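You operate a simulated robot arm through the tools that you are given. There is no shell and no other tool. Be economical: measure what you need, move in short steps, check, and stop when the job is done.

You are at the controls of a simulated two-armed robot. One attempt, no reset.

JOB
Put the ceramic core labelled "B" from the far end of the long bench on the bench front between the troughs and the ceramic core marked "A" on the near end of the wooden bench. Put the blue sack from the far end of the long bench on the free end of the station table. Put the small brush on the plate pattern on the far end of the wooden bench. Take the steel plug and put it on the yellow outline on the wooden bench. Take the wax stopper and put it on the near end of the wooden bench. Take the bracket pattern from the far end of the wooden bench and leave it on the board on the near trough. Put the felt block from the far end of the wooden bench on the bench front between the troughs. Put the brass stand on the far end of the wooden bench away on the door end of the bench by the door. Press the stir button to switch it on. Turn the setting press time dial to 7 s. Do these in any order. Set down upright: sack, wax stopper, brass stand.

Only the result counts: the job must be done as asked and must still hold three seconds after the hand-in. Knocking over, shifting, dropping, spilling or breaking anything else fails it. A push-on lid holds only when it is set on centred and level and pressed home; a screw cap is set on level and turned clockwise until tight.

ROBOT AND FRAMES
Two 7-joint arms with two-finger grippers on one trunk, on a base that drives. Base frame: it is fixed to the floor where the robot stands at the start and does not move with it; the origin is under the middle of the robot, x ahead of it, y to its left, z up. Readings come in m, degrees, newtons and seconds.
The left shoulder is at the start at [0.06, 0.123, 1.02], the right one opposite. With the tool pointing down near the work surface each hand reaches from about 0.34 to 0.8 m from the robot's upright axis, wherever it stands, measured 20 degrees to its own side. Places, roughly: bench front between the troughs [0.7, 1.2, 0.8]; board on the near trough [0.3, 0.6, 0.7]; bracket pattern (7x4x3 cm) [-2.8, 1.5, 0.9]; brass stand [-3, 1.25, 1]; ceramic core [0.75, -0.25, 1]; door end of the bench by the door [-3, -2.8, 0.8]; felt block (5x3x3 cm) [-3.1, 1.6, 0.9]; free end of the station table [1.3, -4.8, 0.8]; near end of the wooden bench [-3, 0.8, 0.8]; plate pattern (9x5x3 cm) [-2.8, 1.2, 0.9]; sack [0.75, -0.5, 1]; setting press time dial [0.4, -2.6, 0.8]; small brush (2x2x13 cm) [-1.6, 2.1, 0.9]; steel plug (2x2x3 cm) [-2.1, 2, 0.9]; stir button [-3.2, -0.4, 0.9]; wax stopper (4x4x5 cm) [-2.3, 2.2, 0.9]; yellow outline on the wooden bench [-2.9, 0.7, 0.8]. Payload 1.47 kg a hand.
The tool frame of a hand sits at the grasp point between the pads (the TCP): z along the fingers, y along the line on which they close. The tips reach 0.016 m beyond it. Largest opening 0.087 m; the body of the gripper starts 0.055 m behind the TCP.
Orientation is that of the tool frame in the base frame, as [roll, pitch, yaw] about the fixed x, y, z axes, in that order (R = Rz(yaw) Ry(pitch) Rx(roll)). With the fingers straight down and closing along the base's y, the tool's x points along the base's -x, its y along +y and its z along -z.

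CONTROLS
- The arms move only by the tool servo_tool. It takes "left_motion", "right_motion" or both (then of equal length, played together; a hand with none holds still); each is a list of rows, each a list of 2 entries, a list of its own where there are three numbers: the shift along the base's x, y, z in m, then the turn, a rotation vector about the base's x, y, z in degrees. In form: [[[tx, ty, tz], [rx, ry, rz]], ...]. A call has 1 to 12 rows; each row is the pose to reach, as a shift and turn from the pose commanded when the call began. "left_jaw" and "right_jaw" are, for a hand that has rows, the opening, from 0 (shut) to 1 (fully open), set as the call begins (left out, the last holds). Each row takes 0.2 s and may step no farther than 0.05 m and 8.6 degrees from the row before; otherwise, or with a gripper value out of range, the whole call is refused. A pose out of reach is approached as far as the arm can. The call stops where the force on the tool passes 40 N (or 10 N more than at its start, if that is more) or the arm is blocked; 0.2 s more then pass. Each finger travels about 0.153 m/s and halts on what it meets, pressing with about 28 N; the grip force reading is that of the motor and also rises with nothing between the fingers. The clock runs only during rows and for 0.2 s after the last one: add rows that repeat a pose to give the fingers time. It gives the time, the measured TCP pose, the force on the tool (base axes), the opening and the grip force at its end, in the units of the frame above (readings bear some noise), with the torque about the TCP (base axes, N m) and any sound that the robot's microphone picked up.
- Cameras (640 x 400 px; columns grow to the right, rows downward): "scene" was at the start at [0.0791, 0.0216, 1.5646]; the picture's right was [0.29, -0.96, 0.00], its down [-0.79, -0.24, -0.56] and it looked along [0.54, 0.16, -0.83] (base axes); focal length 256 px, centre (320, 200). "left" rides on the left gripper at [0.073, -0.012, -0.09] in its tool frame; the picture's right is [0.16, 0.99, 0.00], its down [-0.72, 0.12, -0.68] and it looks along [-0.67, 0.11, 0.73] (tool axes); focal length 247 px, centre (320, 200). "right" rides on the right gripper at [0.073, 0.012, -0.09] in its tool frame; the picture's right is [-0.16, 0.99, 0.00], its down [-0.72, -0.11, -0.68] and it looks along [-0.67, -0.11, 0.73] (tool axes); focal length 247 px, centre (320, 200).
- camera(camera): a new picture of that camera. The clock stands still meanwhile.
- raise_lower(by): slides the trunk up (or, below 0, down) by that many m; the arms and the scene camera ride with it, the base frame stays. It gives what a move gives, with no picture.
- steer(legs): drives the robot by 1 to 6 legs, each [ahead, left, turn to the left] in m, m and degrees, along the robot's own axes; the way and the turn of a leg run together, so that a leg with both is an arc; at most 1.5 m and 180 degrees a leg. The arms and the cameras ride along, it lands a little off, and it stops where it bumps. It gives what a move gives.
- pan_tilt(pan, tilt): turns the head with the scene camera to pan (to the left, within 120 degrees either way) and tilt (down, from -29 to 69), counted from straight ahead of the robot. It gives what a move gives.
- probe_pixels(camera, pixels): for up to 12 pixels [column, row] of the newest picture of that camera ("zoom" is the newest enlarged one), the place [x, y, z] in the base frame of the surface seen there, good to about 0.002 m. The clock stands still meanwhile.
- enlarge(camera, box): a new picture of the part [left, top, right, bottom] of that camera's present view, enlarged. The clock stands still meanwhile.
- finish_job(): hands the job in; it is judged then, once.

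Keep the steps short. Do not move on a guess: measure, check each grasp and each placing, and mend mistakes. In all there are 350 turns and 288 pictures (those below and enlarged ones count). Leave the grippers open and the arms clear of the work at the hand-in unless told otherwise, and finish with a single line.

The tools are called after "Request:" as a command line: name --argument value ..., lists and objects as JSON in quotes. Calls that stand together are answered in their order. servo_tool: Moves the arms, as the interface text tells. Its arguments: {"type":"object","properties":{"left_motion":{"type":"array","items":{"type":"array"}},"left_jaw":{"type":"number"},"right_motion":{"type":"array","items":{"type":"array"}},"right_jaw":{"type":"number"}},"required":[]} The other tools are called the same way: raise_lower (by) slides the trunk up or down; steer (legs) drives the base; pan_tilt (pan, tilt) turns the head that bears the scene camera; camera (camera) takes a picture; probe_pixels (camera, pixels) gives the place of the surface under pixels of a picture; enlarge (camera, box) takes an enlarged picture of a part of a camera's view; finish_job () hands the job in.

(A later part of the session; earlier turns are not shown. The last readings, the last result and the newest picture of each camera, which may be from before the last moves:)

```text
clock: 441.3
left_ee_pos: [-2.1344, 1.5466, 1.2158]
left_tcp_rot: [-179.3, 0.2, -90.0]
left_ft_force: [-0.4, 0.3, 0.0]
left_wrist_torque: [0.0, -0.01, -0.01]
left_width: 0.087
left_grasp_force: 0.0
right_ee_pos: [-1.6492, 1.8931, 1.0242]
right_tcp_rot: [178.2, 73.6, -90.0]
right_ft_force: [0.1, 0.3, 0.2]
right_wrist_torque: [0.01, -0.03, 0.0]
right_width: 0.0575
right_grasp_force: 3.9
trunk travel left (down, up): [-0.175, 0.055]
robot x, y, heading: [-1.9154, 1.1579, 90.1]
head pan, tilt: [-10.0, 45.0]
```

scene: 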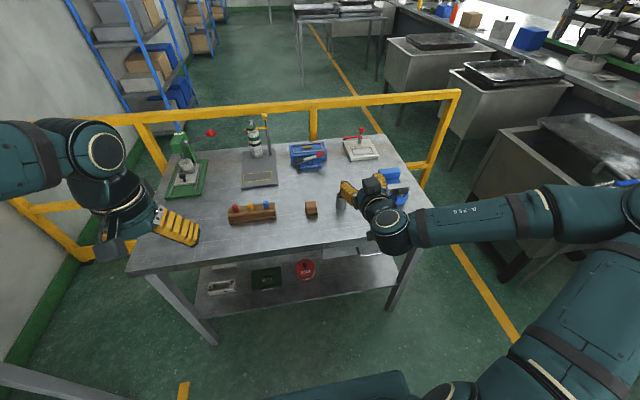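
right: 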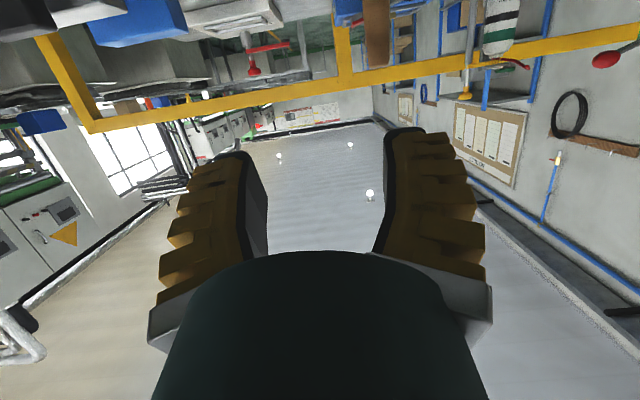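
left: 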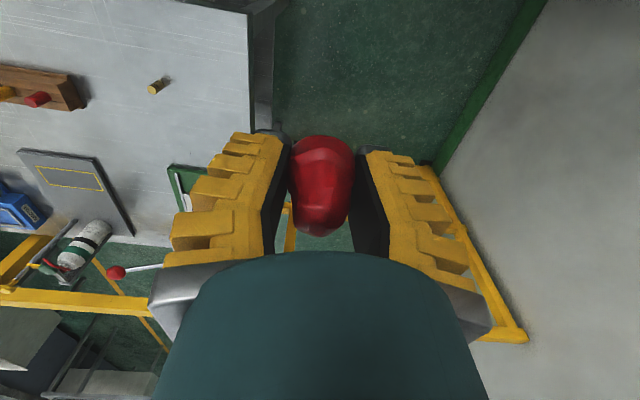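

Now it follows well (tilt 73.6°). I move to pre-grasp (-1.653,1.966,0.993).

Request:
servo_tool --right_motion '[[[-0.002, 0.035, -0.015], [0, 0, 0]], [[-0.004, 0.07, -0.031], [0, 0, 0]], [[-0.004, 0.073, -0.031], [0, 0, 0]]]'

Request:
camera --camera "scene"

Request:
enlarge --camera "scene" --box '[300, 110, 420, 210]'

```text
clock: 442.1
left_ee_pos: [-2.1346, 1.5467, 1.2157]
left_tcp_rot: [-179.4, 0.0, -90.0]
left_ft_force: [1.3, 0.1, 0.8]
left_wrist_torque: [0.0, 0.02, 0.01]
left_width: 0.0866
left_grasp_force: 0.1
right_ee_pos: [-1.6519, 1.9666, 0.9946]
right_tcp_rot: [178.2, 73.5, -90.0]
right_ft_force: [0.4, -0.1, 0.3]
right_wrist_torque: [-0.02, 0.02, -0.02]
right_width: 0.0573
right_grasp_force: 3.2
trunk travel left (down, up): [-0.175, 0.055]
robot x, y, heading: [-1.9156, 1.1536, 89.5]
head pan, tilt: [-10.0, 45.0]
```

```text
145 pictures are left
```

scene: 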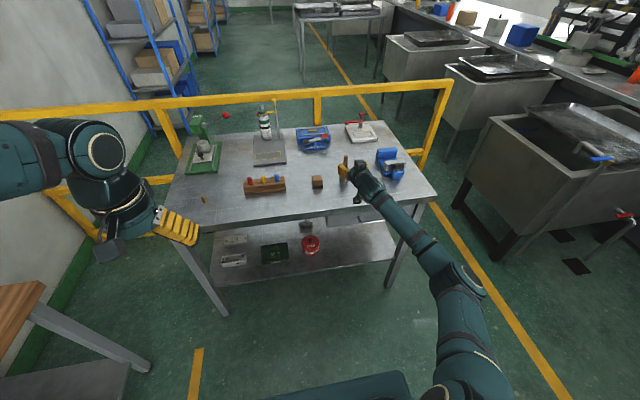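

```text
4.00 times, centred on (360, 160) of scene
```

zoom: 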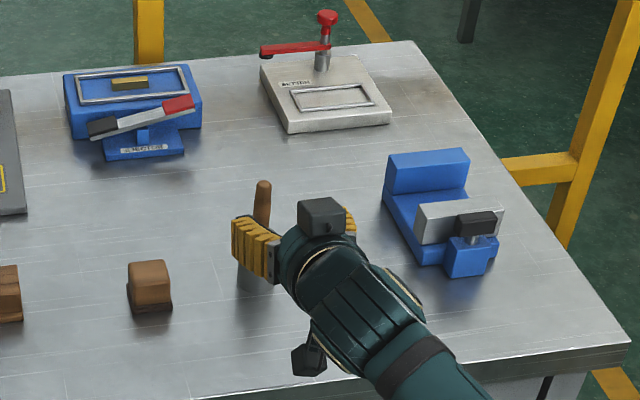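

Request:
probe_pixels --camera "zoom" --pixels '[[263, 184], [263, 195], [262, 205], [262, 218]]'

Request:
camera --camera "right"

```text
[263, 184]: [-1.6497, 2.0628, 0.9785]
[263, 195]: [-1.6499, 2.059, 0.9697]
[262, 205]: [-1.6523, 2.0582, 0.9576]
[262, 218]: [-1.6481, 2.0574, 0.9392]
```

```text
143 pictures are left
```

right: 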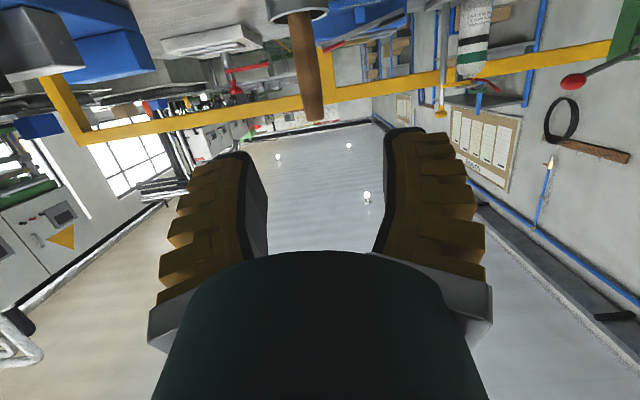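

The handle is centred between the fingers. I advance 0.098 along the tool axis.

Request:
servo_tool --right_motion '[[[0.0005, 0.04, -0.0115], [0, 0, 0]], [[0.001, 0.075, -0.0215], [0, 0, 0]], [[0.001, 0.094, -0.0275], [0, 0, 0]]]'

Request:
camera --camera "right"

Request:
enlarge --camera "scene" --box '[300, 110, 420, 210]'

```text
clock: 442.9
left_ee_pos: [-2.1348, 1.5465, 1.2155]
left_tcp_rot: [-179.4, 0.1, -90.0]
left_ft_force: [0.0, 0.5, -0.2]
left_wrist_torque: [-0.02, 0.01, 0.02]
left_width: 0.0869
left_grasp_force: 0.1
right_ee_pos: [-1.6502, 2.0581, 0.9662]
right_tcp_rot: [178.4, 73.6, -90.0]
right_ft_force: [-0.6, 0.4, 0.5]
right_wrist_torque: [0.04, -0.02, -0.02]
right_width: 0.0575
right_grasp_force: 3.7
trunk travel left (down, up): [-0.175, 0.055]
robot x, y, heading: [-1.9162, 1.1534, 89.5]
head pan, tilt: [-10.0, 45.0]
```

```text
142 pictures are left
```

right: 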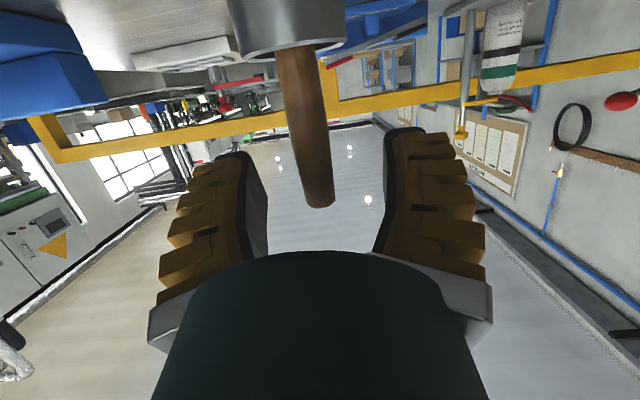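

```text
4.00 times, centred on (360, 160) of scene
```

zoom: 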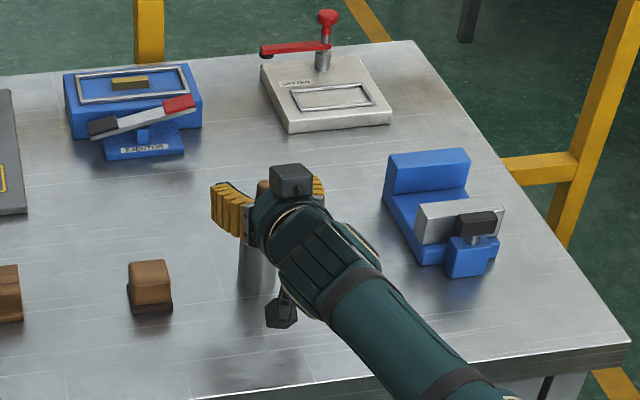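

Request:
servo_tool --right_motion '[[[0, 0, 0], [0, 0, 0]], [[0, 0, 0], [0, 0, 0]], [[0, 0, 0], [0, 0, 0]]]' --right_jaw 0

Request:
servo_tool --right_motion '[[[0, 0, 0.03], [0, 0, 0]], [[0, 0, 0.06], [0, 0, 0]], [[0, 0, 0.09], [0, 0, 0]], [[0, 0, 0.12], [0, 0, 0]]]'

Request:
enlarge --camera "scene" --box '[300, 90, 420, 210]'

Request:
camera --camera "right"

```text
clock: 443.7
left_ee_pos: [-2.1365, 1.5465, 1.2155]
left_tcp_rot: [-179.5, 0.1, -90.0]
left_ft_force: [0.4, 0.2, 0.2]
left_wrist_torque: [-0.05, 0.03, 0.01]
left_width: 0.0868
left_grasp_force: 0.2
right_ee_pos: [-1.6503, 2.058, 0.9674]
right_tcp_rot: [178.3, 73.5, -90.0]
right_ft_force: [0.1, -0.4, 1.5]
right_wrist_torque: [-0.02, -0.07, -0.01]
right_width: 0.006
right_grasp_force: 28.0
trunk travel left (down, up): [-0.175, 0.055]
robot x, y, heading: [-1.918, 1.1575, 90.1]
head pan, tilt: [-10.0, 45.0]
```

```text
clock: 444.7
left_ee_pos: [-2.1358, 1.547, 1.216]
left_tcp_rot: [-179.3, 0.1, -90.0]
left_ft_force: [0.8, 0.6, 0.5]
left_wrist_torque: [0.03, 0.05, -0.01]
left_width: 0.0869
left_grasp_force: 0.1
right_ee_pos: [-1.6511, 2.058, 1.0862]
right_tcp_rot: [178.3, 73.5, -90.0]
right_ft_force: [-0.4, 0.0, -0.1]
right_wrist_torque: [-0.02, 0.01, -0.02]
right_width: 0.0062
right_grasp_force: 27.8
trunk travel left (down, up): [-0.175, 0.055]
robot x, y, heading: [-1.9192, 1.1508, 90.1]
head pan, tilt: [-10.0, 45.0]
```

```text
3.33 times, centred on (360, 150) of scene
```

zoom: 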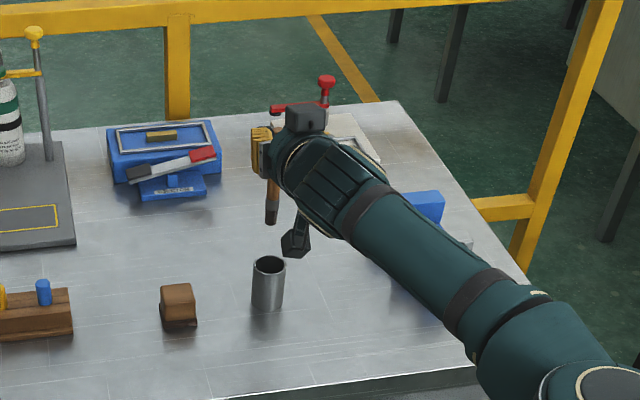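

```text
139 pictures are left
```

right: 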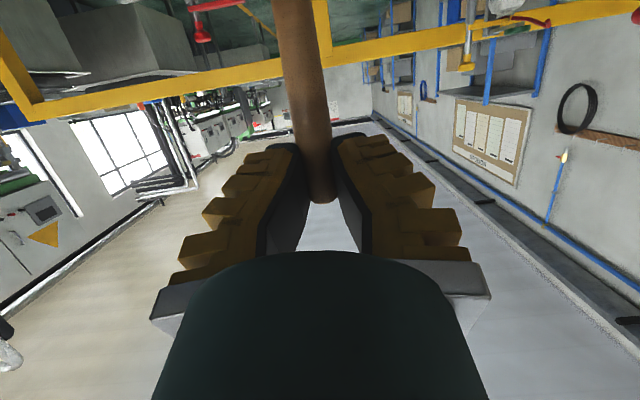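

Brush is out and the cup undisturbed. I back the base away, then swing the tool down (brush becomes horizontal) and retract.

Request:
steer --legs '[[-0.35, 0, 0]]'

Request:
servo_tool --right_motion '[[[0, -0.0395, 0.0117], [-6.13, 0, 0]], [[0, -0.079, 0.0233], [-12.25, 0, 0]], [[0, -0.1185, 0.035], [-18.4, 0, 0]], [[0, -0.158, 0.0467], [-24.5, 0, 0]], [[0, -0.1975, 0.0583], [-30.6, 0, 0]], [[0, -0.237, 0.07], [-36.75, 0, 0]], [[0, -0.2765, 0.0817], [-42.9, 0, 0]], [[0, -0.316, 0.0933], [-49, 0, 0]], [[0, -0.3555, 0.105], [-55.1, 0, 0]], [[0, -0.395, 0.1167], [-61.25, 0, 0]], [[0, -0.4345, 0.1283], [-67.4, 0, 0]], [[0, -0.474, 0.14], [-73.5, 0, 0]]]'

Request:
camera --camera "right"

Request:
camera --camera "scene"

```text
clock: 447.0
left_ee_pos: [-2.1374, 1.1964, 1.2156]
left_tcp_rot: [-179.4, 0.2, -89.9]
left_ft_force: [0.4, -0.5, 0.2]
left_wrist_torque: [0.01, 0.02, -0.01]
left_width: 0.087
left_grasp_force: 0.2
right_ee_pos: [-1.6537, 1.7085, 1.0867]
right_tcp_rot: [178.1, 73.4, -90.0]
right_ft_force: [0.3, -0.8, 0.4]
right_wrist_torque: [-0.03, -0.03, -0.02]
right_width: 0.0059
right_grasp_force: 28.0
trunk travel left (down, up): [-0.175, 0.055]
robot x, y, heading: [-1.9176, 0.806, 89.9]
head pan, tilt: [-10.0, 45.0]
```

```text
clock: 449.6
left_ee_pos: [-2.1373, 1.1971, 1.2157]
left_tcp_rot: [-179.4, 0.1, -90.0]
left_ft_force: [-1.0, -1.2, 0.0]
left_wrist_torque: [0.0, -0.03, 0.02]
left_width: 0.0868
left_grasp_force: 0.0
right_ee_pos: [-1.6526, 1.2359, 1.2239]
right_tcp_rot: [178.3, -0.1, -90.1]
right_ft_force: [-0.5, -0.7, -0.8]
right_wrist_torque: [0.05, -0.01, 0.02]
right_width: 0.0061
right_grasp_force: 27.9
trunk travel left (down, up): [-0.175, 0.055]
robot x, y, heading: [-1.9205, 0.8049, 89.6]
head pan, tilt: [-10.0, 45.0]
```

```text
138 pictures are left
```

right: 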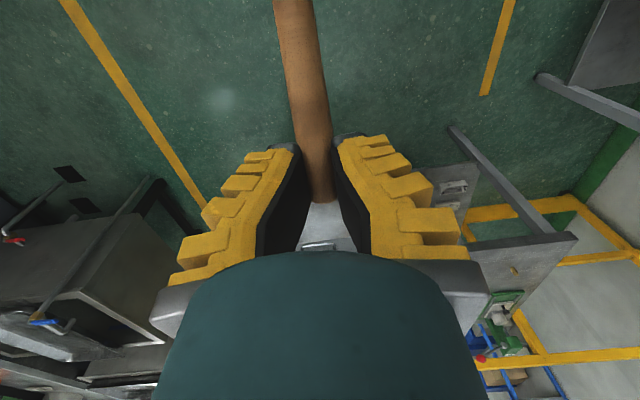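

```text
137 pictures are left
```

scene: 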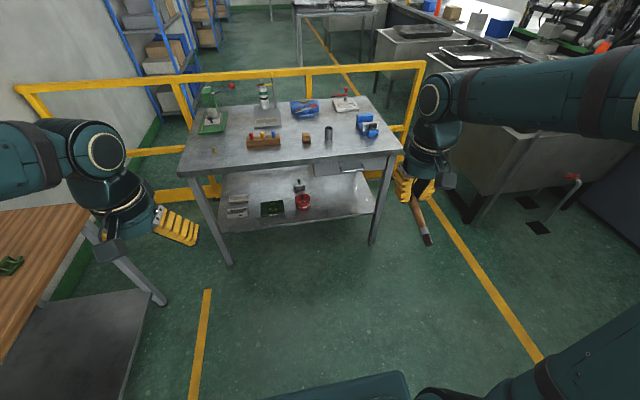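

Brush is held; its head hangs 16.5° low toward the robot. I drive to the plate pattern.

Request:
steer --legs '[[0.22, 0, 0], [0, 0, 90.3], [0.38, 0, 0]]'

Request:
pan_tilt --pan -15 --tilt 52

Request:
camera --camera "scene"

```text
clock: 457.1
left_ee_pos: [-2.6918, 0.8098, 1.2143]
left_tcp_rot: [-179.4, 0.2, 0.0]
left_ft_force: [0.3, 0.4, -0.3]
left_wrist_torque: [-0.01, -0.04, 0.02]
left_width: 0.0868
left_grasp_force: 0.1
right_ee_pos: [-2.7309, 1.2938, 1.2242]
right_tcp_rot: [178.2, -0.1, -0.2]
right_ft_force: [-0.4, -0.4, -0.5]
right_wrist_torque: [0.01, -0.01, 0.0]
right_width: 0.0061
right_grasp_force: 27.7
trunk travel left (down, up): [-0.175, 0.055]
robot x, y, heading: [-2.2959, 1.0279, 179.5]
head pan, tilt: [-10.0, 45.0]
```

```text
clock: 457.8
left_ee_pos: [-2.6894, 0.81, 1.2154]
left_tcp_rot: [-179.4, 0.1, 0.1]
left_ft_force: [0.3, 0.2, -0.4]
left_wrist_torque: [0.0, 0.03, 0.02]
left_width: 0.0869
left_grasp_force: 0.2
right_ee_pos: [-2.7298, 1.2929, 1.2246]
right_tcp_rot: [178.3, 0.1, -0.1]
right_ft_force: [-0.4, 0.0, -0.2]
right_wrist_torque: [-0.01, -0.03, -0.01]
right_width: 0.0059
right_grasp_force: 28.1
trunk travel left (down, up): [-0.175, 0.055]
robot x, y, heading: [-2.2969, 1.0276, 179.7]
head pan, tilt: [-15.0, 52.0]
```

```text
136 pictures are left
```

scene: 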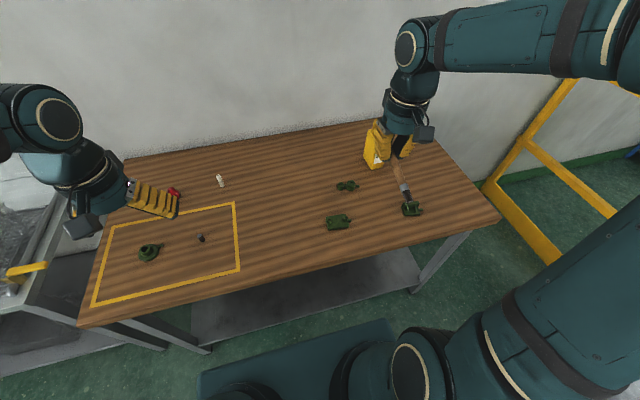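

Request:
enlarge --camera "scene" --box '[310, 150, 430, 240]'

Request:
enlarge --camera "scene" --box '[315, 205, 363, 240]'

Request:
probe_pixels --camera "zoom" --pixels '[[160, 140], [400, 120], [210, 310], [450, 250], [310, 210], [190, 150], [380, 140], [480, 200], [250, 220], [380, 220], [320, 280]]'

```text
4.44 times, centred on (370, 195) of scene
```

zoom: 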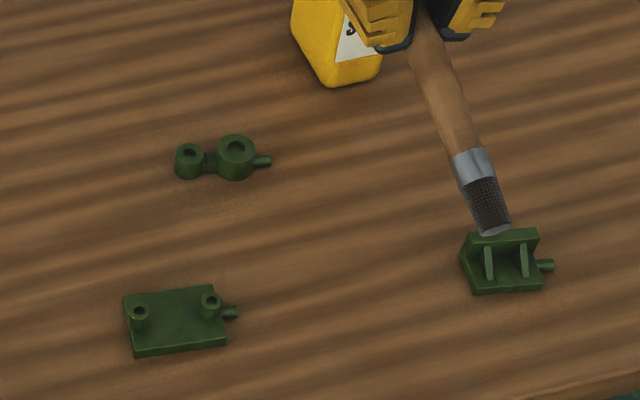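

```text
11.43 times, centred on (339, 222) of scene
```

zoom: 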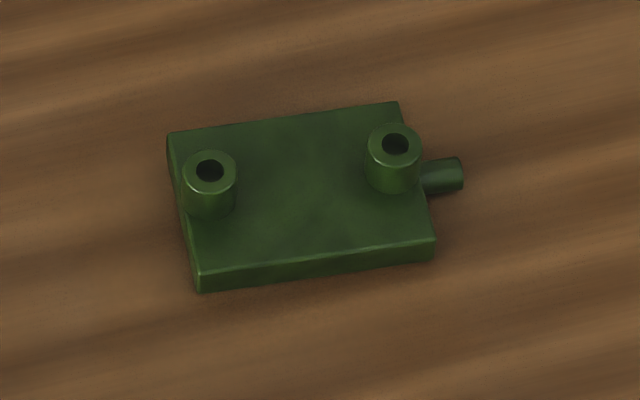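

```text
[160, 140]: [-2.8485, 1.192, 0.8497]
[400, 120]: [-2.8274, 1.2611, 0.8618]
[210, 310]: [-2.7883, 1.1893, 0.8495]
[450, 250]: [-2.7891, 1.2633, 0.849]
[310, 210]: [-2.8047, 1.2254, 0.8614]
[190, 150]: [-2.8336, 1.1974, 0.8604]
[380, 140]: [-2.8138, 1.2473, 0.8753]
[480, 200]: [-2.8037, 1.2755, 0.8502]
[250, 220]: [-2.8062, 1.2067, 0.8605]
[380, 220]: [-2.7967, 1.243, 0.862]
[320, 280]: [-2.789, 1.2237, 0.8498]
```

Plate: x -2.838..-2.79, y 1.19..1.262, top 0.861, studs at y≈1.199 and 1.25, so the brush lies along x between the studs. I bring it above with a -16.5° tilt.

Request:
servo_tool --right_motion '[[[-0.02, -0.01, -0.03], [0, -2.5, 0]], [[-0.04, -0.02, -0.06], [0, -5, 0]], [[-0.06, -0.03, -0.09], [0, -7.5, 0]], [[-0.08, -0.04, -0.12], [0, -10, 0]], [[-0.1, -0.05, -0.15], [0, -12.5, 0]], [[-0.12, -0.06, -0.18], [0, -14.5, 0]], [[-0.14, -0.0685, -0.21], [0, -16.5, 0]], [[-0.14, -0.0685, -0.25], [0, -16.5, 0]], [[-0.14, -0.0685, -0.285], [0, -16.5, 0]]]'

Request:
enlarge --camera "scene" --box '[300, 140, 420, 240]'

Request:
camera --camera "right"

```text
clock: 459.8
left_ee_pos: [-2.6902, 0.8095, 1.2156]
left_tcp_rot: [-179.4, 0.0, 0.0]
left_ft_force: [-0.2, 0.3, -0.3]
left_wrist_torque: [-0.04, -0.01, -0.01]
left_width: 0.0873
left_grasp_force: 0.0
right_ee_pos: [-2.8698, 1.2242, 0.9384]
right_tcp_rot: [178.2, -16.7, 0.0]
right_ft_force: [-0.3, 0.8, -1.3]
right_wrist_torque: [-0.02, 0.02, 0.02]
right_width: 0.006
right_grasp_force: 28.2
trunk travel left (down, up): [-0.175, 0.055]
robot x, y, heading: [-2.2986, 1.03, 179.8]
head pan, tilt: [-15.0, 52.0]
```

```text
4.00 times, centred on (360, 190) of scene
```

zoom: 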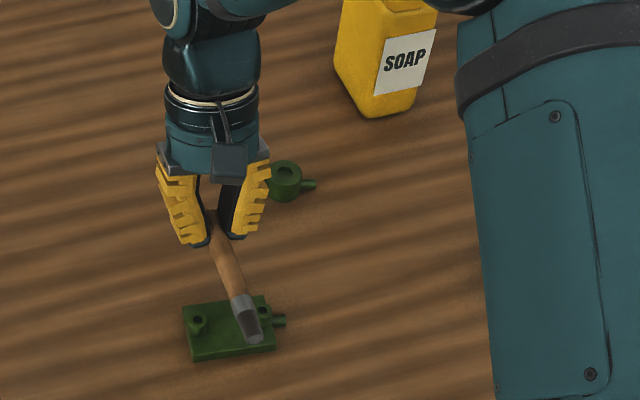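

```text
132 pictures are left
```

right: 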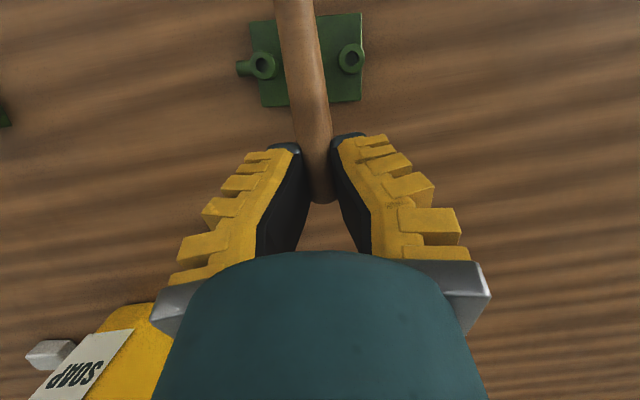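

Request:
probe_pixels --camera "zoom" --pixels '[[320, 170], [312, 120], [300, 60], [295, 30], [320, 195]]'

Request:
probe_pixels --camera "right" --pixels '[[315, 140], [306, 90], [300, 50], [294, 10], [320, 195]]'

Request:
enlarge --camera "scene" --box '[330, 185, 380, 235]'

Request:
probe_pixels --camera "zoom" --pixels '[[150, 40], [190, 120], [220, 180], [260, 280], [250, 250], [240, 290]]'

```text
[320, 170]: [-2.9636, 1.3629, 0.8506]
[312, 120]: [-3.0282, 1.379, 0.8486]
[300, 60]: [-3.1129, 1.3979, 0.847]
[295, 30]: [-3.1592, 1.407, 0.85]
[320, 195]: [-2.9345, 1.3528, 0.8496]
```

```text
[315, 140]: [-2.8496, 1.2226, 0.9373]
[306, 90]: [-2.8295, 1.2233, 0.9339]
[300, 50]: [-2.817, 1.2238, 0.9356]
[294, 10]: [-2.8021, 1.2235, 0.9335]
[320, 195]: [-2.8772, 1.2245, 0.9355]
```

```text
8.00 times, centred on (355, 210) of scene
```

zoom: 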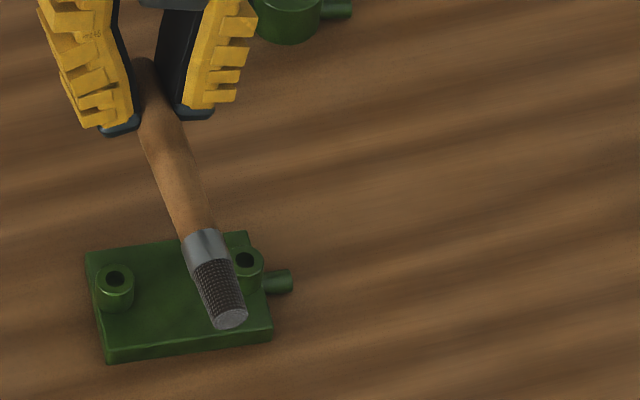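

```text
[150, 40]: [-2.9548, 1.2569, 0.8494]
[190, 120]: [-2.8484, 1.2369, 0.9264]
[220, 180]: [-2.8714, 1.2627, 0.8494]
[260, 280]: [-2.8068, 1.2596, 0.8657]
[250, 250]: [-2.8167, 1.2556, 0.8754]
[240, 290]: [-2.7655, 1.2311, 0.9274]
```

Brush is horizontal and aligned along x at y 1.223, mid at x≈-2.821. I lower 0.052.

Request:
servo_tool --right_motion '[[[0, 0.001, -0.03], [0, 0, 0]], [[0, 0.001, -0.045], [0, 0, 0]], [[0, 0.001, -0.052], [0, 0, 0]], [[0, 0.001, -0.052], [0, 0, 0]]]'

Request:
enlarge --camera "scene" --box '[320, 185, 370, 235]'

```text
clock: 460.8
left_ee_pos: [-2.6913, 0.8103, 1.2146]
left_tcp_rot: [-179.4, 0.1, 0.0]
left_ft_force: [-0.1, 0.5, 0.1]
left_wrist_torque: [-0.02, 0.01, 0.02]
left_width: 0.087
left_grasp_force: 0.0
right_ee_pos: [-2.8695, 1.2262, 0.8886]
right_tcp_rot: [178.2, -16.5, 0.0]
right_ft_force: [0.1, 0.1, -0.5]
right_wrist_torque: [0.02, 0.02, -0.01]
right_width: 0.0061
right_grasp_force: 27.6
trunk travel left (down, up): [-0.175, 0.055]
robot x, y, heading: [-2.2976, 1.0277, 179.9]
head pan, tilt: [-15.0, 52.0]
```

```text
8.00 times, centred on (345, 210) of scene
```

zoom: 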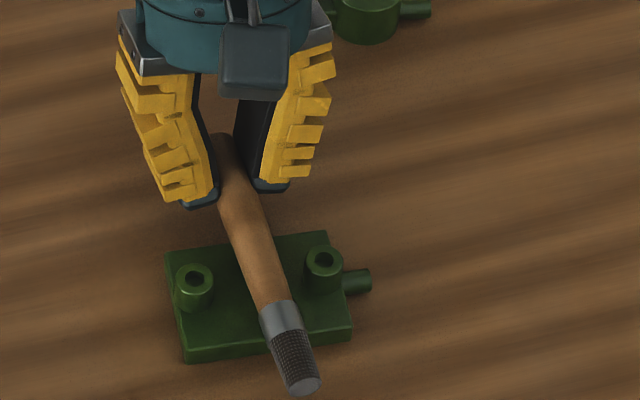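

Request:
servo_tool --right_motion '[[[0, 0, -0.004], [0, 0, 0]], [[0, 0, -0.007], [0, 0, 0]], [[0, 0, -0.009], [0, 0, 0]], [[0, 0, -0.009], [0, 0, 0]]]'

Request:
camera --camera "right"

Request:
probe_pixels --camera "right" --pixels '[[315, 140], [306, 90], [300, 50], [320, 195]]'

```text
clock: 461.8
left_ee_pos: [-2.6903, 0.8094, 1.2159]
left_tcp_rot: [-179.4, 0.1, 0.0]
left_ft_force: [0.2, -0.2, 0.9]
left_wrist_torque: [0.01, 0.01, -0.02]
left_width: 0.0869
left_grasp_force: 0.0
right_ee_pos: [-2.869, 1.2254, 0.8802]
right_tcp_rot: [178.2, -16.4, -0.1]
right_ft_force: [1.0, 1.2, 14.8]
right_wrist_torque: [0.01, -0.8, 0.05]
right_width: 0.0086
right_grasp_force: 27.7
trunk travel left (down, up): [-0.175, 0.055]
robot x, y, heading: [-2.2987, 1.0256, 179.7]
head pan, tilt: [-15.0, 52.0]
```

```text
129 pictures are left
```

right: 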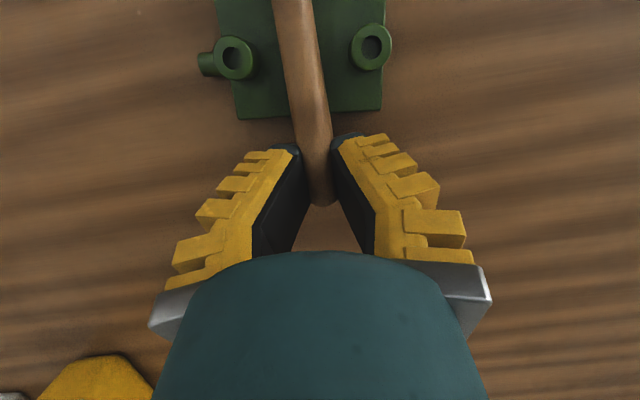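

```text
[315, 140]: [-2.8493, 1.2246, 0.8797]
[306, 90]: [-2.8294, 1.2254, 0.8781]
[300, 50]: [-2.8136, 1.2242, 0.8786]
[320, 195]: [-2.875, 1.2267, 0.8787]
```

Resting on the plate with some force. I ease up 2 mm, open partially, and lift.

Request:
servo_tool --right_motion '[[[0, 0, 0.002], [0, 0, 0]], [[0, 0, 0.002], [0, 0, 0]]]'

Request:
servo_tool --right_motion '[[[0, 0, 0], [0, 0, 0]], [[0, 0, 0], [0, 0, 0]], [[0, 0, 0], [0, 0, 0]], [[0, 0, 0.02], [0, 0, 0]], [[0, 0, 0.06], [0, 0, 0]], [[0, 0, 0.1], [0, 0, 0]], [[0, 0, 0.14], [0, 0, 0]]]' --right_jaw 0.4

Request:
enlarge --camera "scene" --box '[310, 170, 400, 250]'

Request:
camera --camera "right"

```text
clock: 462.4
left_ee_pos: [-2.6899, 0.8094, 1.2159]
left_tcp_rot: [-179.5, 0.2, 0.0]
left_ft_force: [0.0, 0.0, -0.3]
left_wrist_torque: [-0.03, -0.03, 0.01]
left_width: 0.0871
left_grasp_force: 0.1
right_ee_pos: [-2.869, 1.2252, 0.8808]
right_tcp_rot: [178.2, -16.5, -0.1]
right_ft_force: [-2.4, 0.2, 5.1]
right_wrist_torque: [0.0, -0.15, 0.03]
right_width: 0.006
right_grasp_force: 28.3
trunk travel left (down, up): [-0.175, 0.055]
robot x, y, heading: [-2.2982, 1.0281, 179.7]
head pan, tilt: [-15.0, 52.0]
```

```text
clock: 463.9
left_ee_pos: [-2.6903, 0.8096, 1.216]
left_tcp_rot: [-179.4, 0.0, 0.0]
left_ft_force: [0.0, -0.5, 0.8]
left_wrist_torque: [0.0, 0.02, 0.03]
left_width: 0.0869
left_grasp_force: 0.1
right_ee_pos: [-2.8696, 1.2257, 1.0227]
right_tcp_rot: [178.2, -16.5, -0.1]
right_ft_force: [-1.0, -1.1, 0.0]
right_wrist_torque: [0.0, 0.02, 0.0]
right_width: 0.0406
right_grasp_force: 4.0
trunk travel left (down, up): [-0.175, 0.055]
robot x, y, heading: [-2.2993, 1.026, 179.7]
head pan, tilt: [-15.0, 52.0]
```

```text
5.00 times, centred on (355, 210) of scene
```

zoom: 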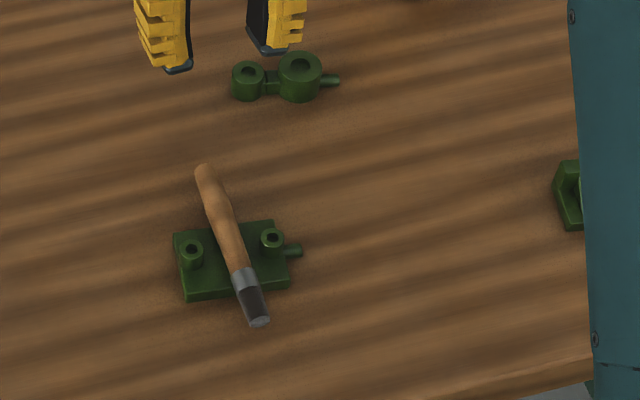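

```text
127 pictures are left
```

right: 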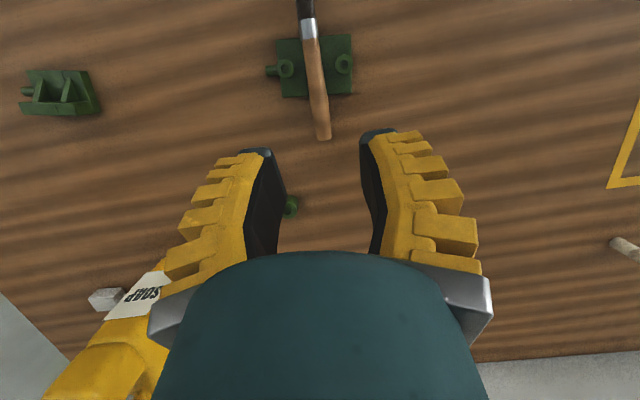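

Brush lies on the plate; I check that it is level on it.

Request:
probe_pixels --camera "right" --pixels '[[322, 130], [316, 90], [311, 55], [307, 25], [306, 8]]'

Request:
probe_pixels --camera "zoom" --pixels '[[322, 130], [320, 60]]'

```text
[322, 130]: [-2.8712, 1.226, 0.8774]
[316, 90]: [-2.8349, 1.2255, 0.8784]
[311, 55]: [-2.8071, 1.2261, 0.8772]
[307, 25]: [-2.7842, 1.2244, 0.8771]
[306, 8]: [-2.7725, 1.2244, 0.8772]
```

```text
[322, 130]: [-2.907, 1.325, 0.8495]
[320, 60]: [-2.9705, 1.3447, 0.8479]
```

Brush is level on the plate. Next felt (right hand) and bracket (left hand). I retract the right arm and shift the base right.

Request:
servo_tool --right_motion '[[[0.01, 0.01, 0.04], [0, 4, 0]], [[0.03, 0.02, 0.08], [0, 8, 0]], [[0.06, 0.03, 0.11], [0, 12, 0]], [[0.09, 0.04, 0.14], [0, 16.5, 0]], [[0.12, 0.05, 0.17], [0, 16.5, 0]], [[0.14, 0.06, 0.2], [0, 16.5, 0]]]' --right_jaw 1

Request:
steer --legs '[[0.08, -0.45, 0]]'

Request:
pan_tilt --pan 0 --tilt 50

Request:
camera --camera "scene"

```text
clock: 465.4
left_ee_pos: [-2.6896, 0.8107, 1.2146]
left_tcp_rot: [-179.3, 0.1, 0.0]
left_ft_force: [0.3, -0.4, -0.1]
left_wrist_torque: [0.0, 0.01, 0.0]
left_width: 0.0869
left_grasp_force: 0.0
right_ee_pos: [-2.7283, 1.2856, 1.2234]
right_tcp_rot: [178.1, 0.0, 0.0]
right_ft_force: [0.1, 0.6, 0.9]
right_wrist_torque: [0.01, 0.02, 0.0]
right_width: 0.0868
right_grasp_force: 0.1
trunk travel left (down, up): [-0.175, 0.055]
robot x, y, heading: [-2.2991, 1.0291, 179.7]
head pan, tilt: [-15.0, 52.0]
```

```text
clock: 469.8
left_ee_pos: [-2.7698, 1.246, 1.2153]
left_tcp_rot: [-179.4, 0.1, 1.1]
left_ft_force: [0.0, 0.6, -0.2]
left_wrist_torque: [0.0, -0.05, 0.02]
left_width: 0.087
left_grasp_force: 0.1
right_ee_pos: [-2.8179, 1.7194, 1.2214]
right_tcp_rot: [178.2, 0.0, 1.0]
right_ft_force: [-0.6, -0.3, 0.2]
right_wrist_torque: [0.01, -0.02, 0.0]
right_width: 0.0867
right_grasp_force: 0.0
trunk travel left (down, up): [-0.175, 0.055]
robot x, y, heading: [-2.3814, 1.4681, -179.1]
head pan, tilt: [-15.0, 52.0]
```

```text
clock: 470.6
left_ee_pos: [-2.7698, 1.2445, 1.2154]
left_tcp_rot: [-179.5, 0.1, 1.0]
left_ft_force: [0.0, 0.2, -1.4]
left_wrist_torque: [0.01, 0.01, 0.0]
left_width: 0.0867
left_grasp_force: 0.0
right_ee_pos: [-2.8172, 1.7197, 1.2215]
right_tcp_rot: [178.2, 0.0, 1.0]
right_ft_force: [0.0, 0.4, -0.4]
right_wrist_torque: [0.0, 0.02, -0.02]
right_width: 0.0872
right_grasp_force: 0.0
trunk travel left (down, up): [-0.175, 0.055]
robot x, y, heading: [-2.3792, 1.4715, -179.2]
head pan, tilt: [0.0, 50.0]
```

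```text
126 pictures are left
```

scene: 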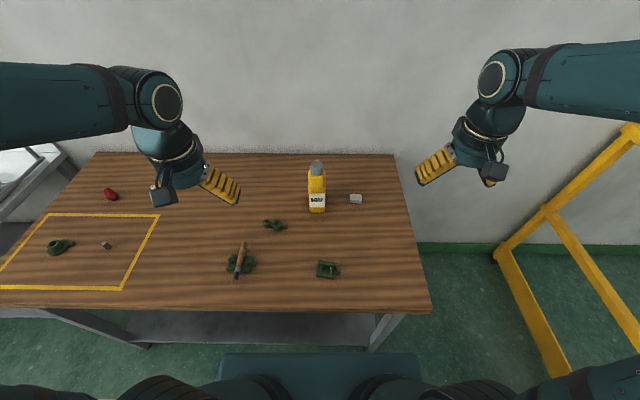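

Request:
enlarge --camera "scene" --box '[300, 180, 380, 290]'

Request:
enlarge --camera "scene" --box '[335, 185, 375, 210]'

Request:
probe_pixels --camera "zoom" --pixels '[[230, 165], [430, 160], [320, 160], [250, 280], [420, 280], [330, 220], [330, 250], [245, 230], [425, 220]]'

Request:
enlarge --camera "scene" --box '[305, 253, 353, 288]'

Request:
probe_pixels --camera "zoom" --pixels '[[160, 120], [410, 120], [160, 280], [430, 290], [290, 200], [230, 180], [350, 190], [460, 200], [150, 330], [450, 330], [300, 110]]'

```text
3.64 times, centred on (340, 235) of scene
```

zoom: 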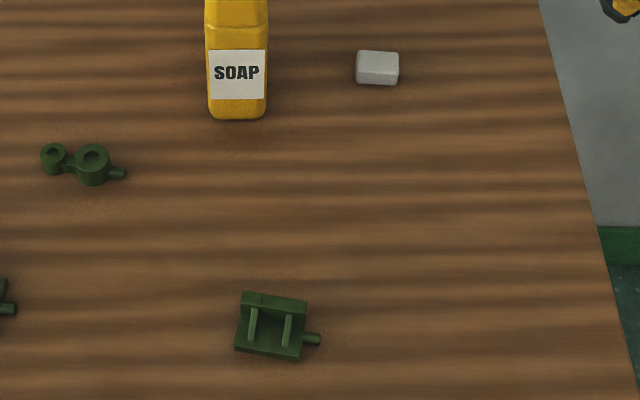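

```text
16.00 times, centred on (355, 198) of scene
```

zoom: 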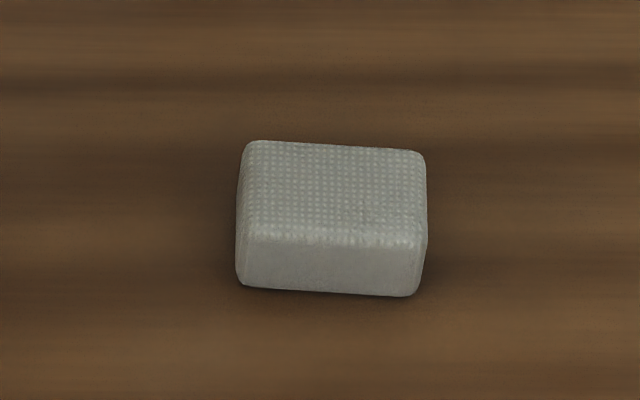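

```text
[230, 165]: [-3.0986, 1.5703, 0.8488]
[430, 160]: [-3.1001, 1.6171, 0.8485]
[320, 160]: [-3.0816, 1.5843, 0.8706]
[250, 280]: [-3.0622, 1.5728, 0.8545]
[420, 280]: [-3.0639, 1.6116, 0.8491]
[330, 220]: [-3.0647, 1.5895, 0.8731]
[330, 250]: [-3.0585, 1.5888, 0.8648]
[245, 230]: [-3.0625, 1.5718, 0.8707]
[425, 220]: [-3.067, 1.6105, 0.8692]
```

```text
11.43 times, centred on (329, 270) of scene
```

zoom: 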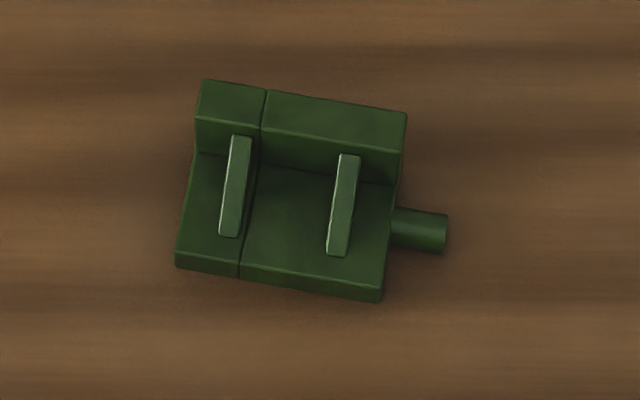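

```text
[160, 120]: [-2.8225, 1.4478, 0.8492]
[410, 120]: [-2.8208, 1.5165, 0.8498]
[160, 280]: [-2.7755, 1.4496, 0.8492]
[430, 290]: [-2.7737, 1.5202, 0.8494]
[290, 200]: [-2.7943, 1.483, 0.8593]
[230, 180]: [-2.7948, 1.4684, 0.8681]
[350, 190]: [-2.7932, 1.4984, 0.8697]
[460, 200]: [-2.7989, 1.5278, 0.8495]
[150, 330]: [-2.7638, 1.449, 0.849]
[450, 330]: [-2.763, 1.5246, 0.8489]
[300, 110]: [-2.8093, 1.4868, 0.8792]
```

Request:
probe_pixels --camera "zoom" --pixels '[[208, 90], [260, 98], [400, 120], [208, 112], [395, 145], [420, 220], [440, 230], [420, 210], [190, 240], [370, 280], [300, 150]]'

```text
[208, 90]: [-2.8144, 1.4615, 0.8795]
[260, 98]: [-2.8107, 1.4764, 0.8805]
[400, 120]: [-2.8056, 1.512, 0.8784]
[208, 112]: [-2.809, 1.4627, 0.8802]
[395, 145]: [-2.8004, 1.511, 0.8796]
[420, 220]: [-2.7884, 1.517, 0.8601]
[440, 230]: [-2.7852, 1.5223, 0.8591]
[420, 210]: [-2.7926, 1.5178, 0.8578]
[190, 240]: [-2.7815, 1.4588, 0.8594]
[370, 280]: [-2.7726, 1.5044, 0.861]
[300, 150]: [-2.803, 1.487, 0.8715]
```

Felt centre (-3.075,1.592), about 4° yaw, top 0.872. Bracket wall centre (-2.8075,1.487), top 0.880, about 10° yaw. Right hand goes above the felt first.

Request:
servo_tool --right_motion '[[[-0.035, -0.02, 0], [0, 0, -1]], [[-0.07, -0.04, 0], [0, 0, -2]], [[-0.105, -0.06, -0.01], [0, 0, -3]], [[-0.14, -0.08, -0.02], [0, 0, -4]], [[-0.175, -0.1, -0.035], [0, 0, -5]], [[-0.21, -0.115, -0.055], [0, 0, -5]], [[-0.24, -0.128, -0.085], [0, 0, -5]], [[-0.258, -0.128, -0.125], [0, 0, -5]], [[-0.258, -0.128, -0.17], [0, 0, -5]], [[-0.258, -0.128, -0.215], [0, 0, -5]], [[-0.258, -0.128, -0.26], [0, 0, -5]]]'

Request:
camera --camera "right"

Request:
camera --camera "scene"

```text
clock: 472.9
left_ee_pos: [-2.7698, 1.2447, 1.215]
left_tcp_rot: [-179.4, 0.1, 1.1]
left_ft_force: [0.4, -0.3, 0.5]
left_wrist_torque: [-0.01, -0.02, -0.03]
left_width: 0.0869
left_grasp_force: 0.1
right_ee_pos: [-3.0749, 1.5932, 0.9628]
right_tcp_rot: [178.2, 0.0, -4.1]
right_ft_force: [0.5, -0.1, -0.7]
right_wrist_torque: [0.0, -0.07, -0.04]
right_width: 0.0871
right_grasp_force: 0.0
trunk travel left (down, up): [-0.175, 0.055]
robot x, y, heading: [-2.3795, 1.4698, -178.9]
head pan, tilt: [0.0, 50.0]
```

```text
122 pictures are left
```

right: 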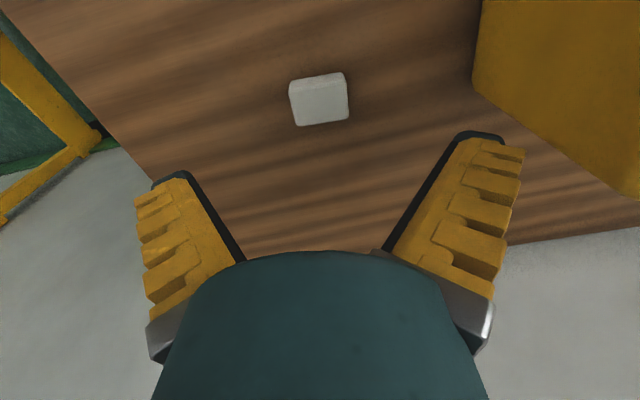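

```text
121 pictures are left
```

scene: 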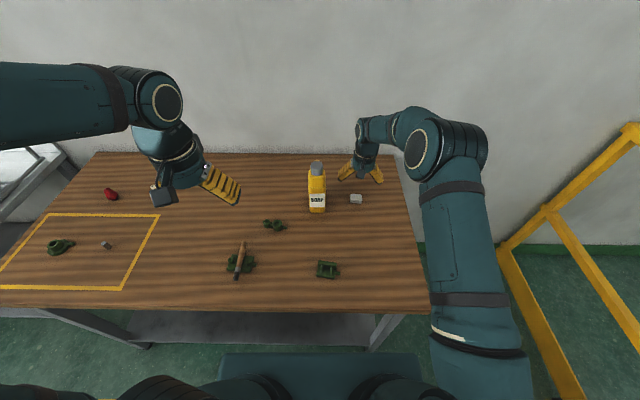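

Request:
probe_pixels --camera "right" --pixels '[[320, 98], [294, 90], [344, 88], [322, 120], [300, 122], [346, 114], [318, 80]]'

Request:
servo_tool --right_motion '[[[0, 0, -0.04], [0, 0, 0]], [[0, 0, -0.075], [0, 0, 0]], [[0, 0, -0.092], [0, 0, 0]]]'

Request:
camera --camera "right"

```text
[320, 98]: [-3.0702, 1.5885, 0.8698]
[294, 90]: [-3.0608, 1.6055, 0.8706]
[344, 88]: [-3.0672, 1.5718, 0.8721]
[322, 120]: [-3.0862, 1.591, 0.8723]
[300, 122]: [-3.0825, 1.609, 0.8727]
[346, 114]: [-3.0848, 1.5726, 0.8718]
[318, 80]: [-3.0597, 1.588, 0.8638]
```

```text
clock: 473.8
left_ee_pos: [-2.7704, 1.2462, 1.2149]
left_tcp_rot: [-179.3, 0.0, 1.1]
left_ft_force: [-0.1, 0.2, -0.4]
left_wrist_torque: [0.03, -0.03, 0.0]
left_width: 0.0871
left_grasp_force: 0.0
right_ee_pos: [-3.0772, 1.5916, 0.8702]
right_tcp_rot: [178.2, 0.0, -3.9]
right_ft_force: [0.2, -1.5, 0.3]
right_wrist_torque: [-0.01, -0.01, 0.0]
right_width: 0.087
right_grasp_force: 0.1
trunk travel left (down, up): [-0.175, 0.055]
robot x, y, heading: [-2.3824, 1.4726, -179.4]
head pan, tilt: [0.0, 50.0]
```

```text
120 pictures are left
```

right: 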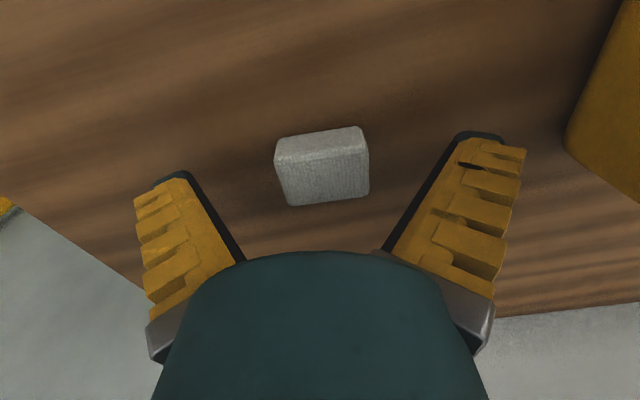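

Felt is centred. Close and lift.

Request:
servo_tool --right_motion '[[[0, 0, 0], [0, 0, 0]], [[0, 0, 0], [0, 0, 0]], [[0, 0, 0], [0, 0, 0]], [[0, 0, 0], [0, 0, 0]]]' --right_jaw 0

Request:
servo_tool --right_motion '[[[0, 0, 0.03], [0, 0, 0]], [[0, 0, 0.07], [0, 0, 0]], [[0, 0, 0.11], [0, 0, 0]], [[0, 0, 0.15], [0, 0, 0]], [[0, 0, 0.19], [0, 0, 0]], [[0.02, 0.02, 0.22], [0, 0, 0]], [[0.05, 0.04, 0.25], [0, 0, 0]], [[0.085, 0.06, 0.27], [0, 0, 0]], [[0.12, 0.08, 0.29], [0, 0, 0]], [[0.155, 0.1, 0.31], [0, 0, 0]], [[0.19, 0.12, 0.33], [0, 0, 0]], [[0.225, 0.13, 0.35], [0, 0, 0]]]'

Request:
camera --camera "right"

```text
clock: 474.8
left_ee_pos: [-2.7686, 1.2457, 1.2154]
left_tcp_rot: [-179.3, 0.0, 1.1]
left_ft_force: [1.2, 0.4, -0.7]
left_wrist_torque: [-0.04, -0.01, 0.02]
left_width: 0.0869
left_grasp_force: 0.1
right_ee_pos: [-3.0764, 1.5923, 0.8719]
right_tcp_rot: [178.2, 0.0, -4.0]
right_ft_force: [-0.3, 1.8, 5.3]
right_wrist_torque: [0.15, -0.02, 0.02]
right_width: 0.0366
right_grasp_force: 27.9
trunk travel left (down, up): [-0.175, 0.055]
robot x, y, heading: [-2.3832, 1.4682, -179.0]
head pan, tilt: [0.0, 50.0]
```

```text
clock: 477.4
left_ee_pos: [-2.7693, 1.2444, 1.2166]
left_tcp_rot: [-179.3, 0.2, 1.2]
left_ft_force: [0.3, -0.3, 0.7]
left_wrist_torque: [-0.01, -0.02, 0.03]
left_width: 0.0869
left_grasp_force: 0.0
right_ee_pos: [-2.8481, 1.7224, 1.2219]
right_tcp_rot: [178.1, 0.0, -3.9]
right_ft_force: [0.8, -0.6, -0.9]
right_wrist_torque: [0.01, 0.01, 0.02]
right_width: 0.036
right_grasp_force: 27.8
trunk travel left (down, up): [-0.175, 0.055]
robot x, y, heading: [-2.3828, 1.4741, -179.0]
head pan, tilt: [0.0, 50.0]
```

```text
119 pictures are left
```

right: 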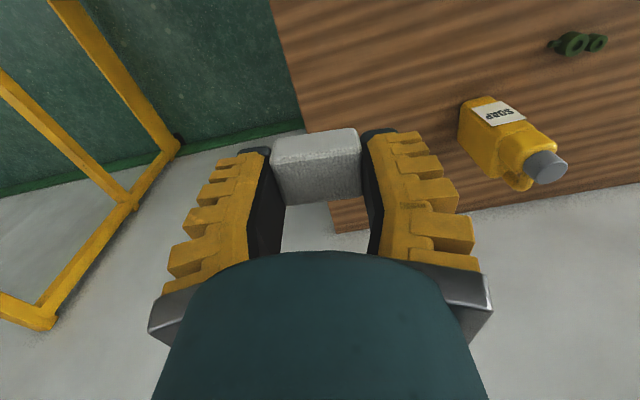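

Felt held. I bring the left hand above the bracket with -11° yaw.

Request:
servo_tool --left_motion '[[[-0.005, 0.035, 0], [0, 0, -2]], [[-0.01, 0.07, 0], [0, 0, -4]], [[-0.015, 0.105, -0.01], [0, 0, -6]], [[-0.02, 0.14, -0.025], [0, 0, -8]], [[-0.025, 0.175, -0.05], [0, 0, -10]], [[-0.03, 0.21, -0.08], [0, 0, -11]], [[-0.035, 0.2425, -0.11], [0, 0, -11]], [[-0.038, 0.2425, -0.15], [0, 0, -11]], [[-0.038, 0.2425, -0.19], [0, 0, -11]], [[-0.038, 0.2425, -0.23], [0, 0, -11]], [[-0.038, 0.2425, -0.26], [0, 0, -11]]]'

Request:
camera --camera "left"

Request:
camera --camera "scene"

```text
clock: 479.8
left_ee_pos: [-2.8054, 1.4878, 0.956]
left_tcp_rot: [-179.4, 0.1, -9.9]
left_ft_force: [0.1, -0.4, -1.2]
left_wrist_torque: [0.02, 0.0, -0.02]
left_width: 0.087
left_grasp_force: 0.1
right_ee_pos: [-2.8495, 1.7227, 1.2206]
right_tcp_rot: [178.1, 0.0, -4.0]
right_ft_force: [-0.5, 1.0, -0.3]
right_wrist_torque: [0.01, -0.01, -0.02]
right_width: 0.0365
right_grasp_force: 28.3
trunk travel left (down, up): [-0.175, 0.055]
robot x, y, heading: [-2.382, 1.4746, -179.1]
head pan, tilt: [0.0, 50.0]
```

```text
118 pictures are left
```

left: 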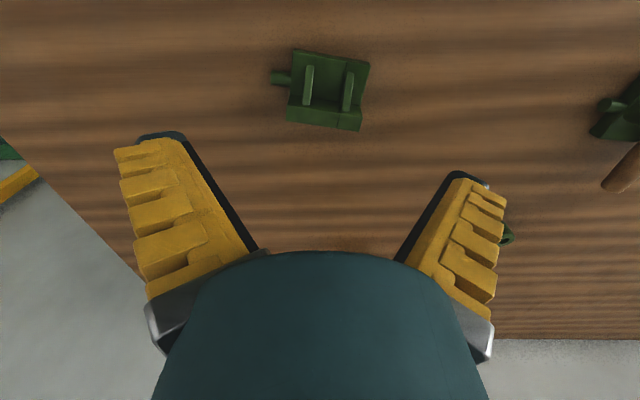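

```text
117 pictures are left
```

scene: 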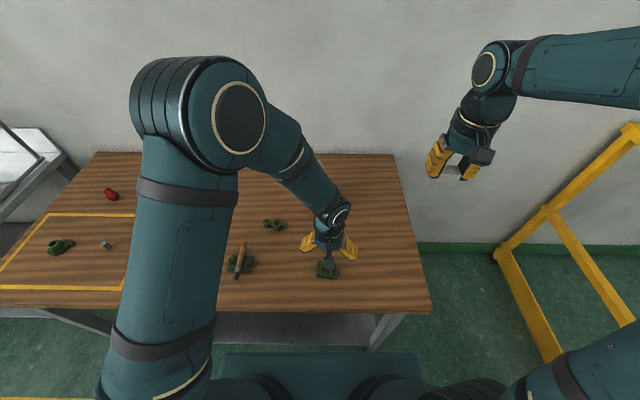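

Request:
probe_pixels --camera "left" --pixels '[[325, 112], [292, 108], [358, 118], [325, 120], [278, 77], [340, 119]]'

Request:
servo_tool --left_motion '[[[-0.001, 0, -0.04], [0, 0, 0]], [[-0.001, 0, -0.065], [0, 0, 0]], [[-0.001, 0, -0.0745], [0, 0, 0]]]'

Request:
camera --camera "left"

```text
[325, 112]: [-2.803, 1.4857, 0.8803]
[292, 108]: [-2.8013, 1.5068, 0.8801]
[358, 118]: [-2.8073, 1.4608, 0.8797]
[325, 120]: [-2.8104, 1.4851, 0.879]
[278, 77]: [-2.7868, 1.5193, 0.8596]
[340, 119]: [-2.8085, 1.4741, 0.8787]
```

```text
clock: 480.6
left_ee_pos: [-2.8072, 1.4885, 0.8812]
left_tcp_rot: [-179.4, 0.0, -9.9]
left_ft_force: [-1.2, 0.4, 0.0]
left_wrist_torque: [-0.02, 0.03, 0.03]
left_width: 0.0872
left_grasp_force: 0.1
right_ee_pos: [-2.8495, 1.7227, 1.2218]
right_tcp_rot: [178.2, 0.2, -4.1]
right_ft_force: [0.0, 0.0, -1.1]
right_wrist_torque: [-0.01, -0.03, -0.02]
right_width: 0.0361
right_grasp_force: 27.6
trunk travel left (down, up): [-0.175, 0.055]
robot x, y, heading: [-2.3829, 1.4695, -178.7]
head pan, tilt: [0.0, 50.0]
```

```text
116 pictures are left
```

left: 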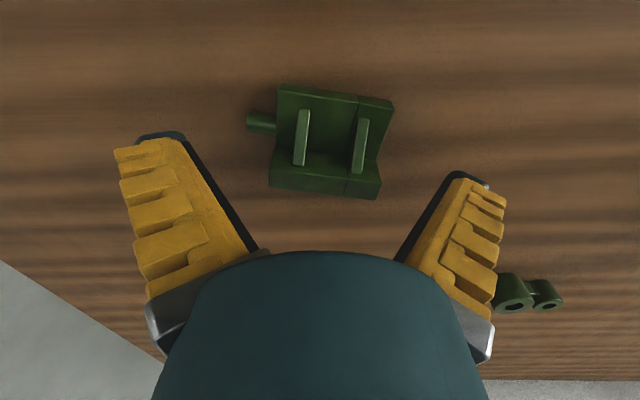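

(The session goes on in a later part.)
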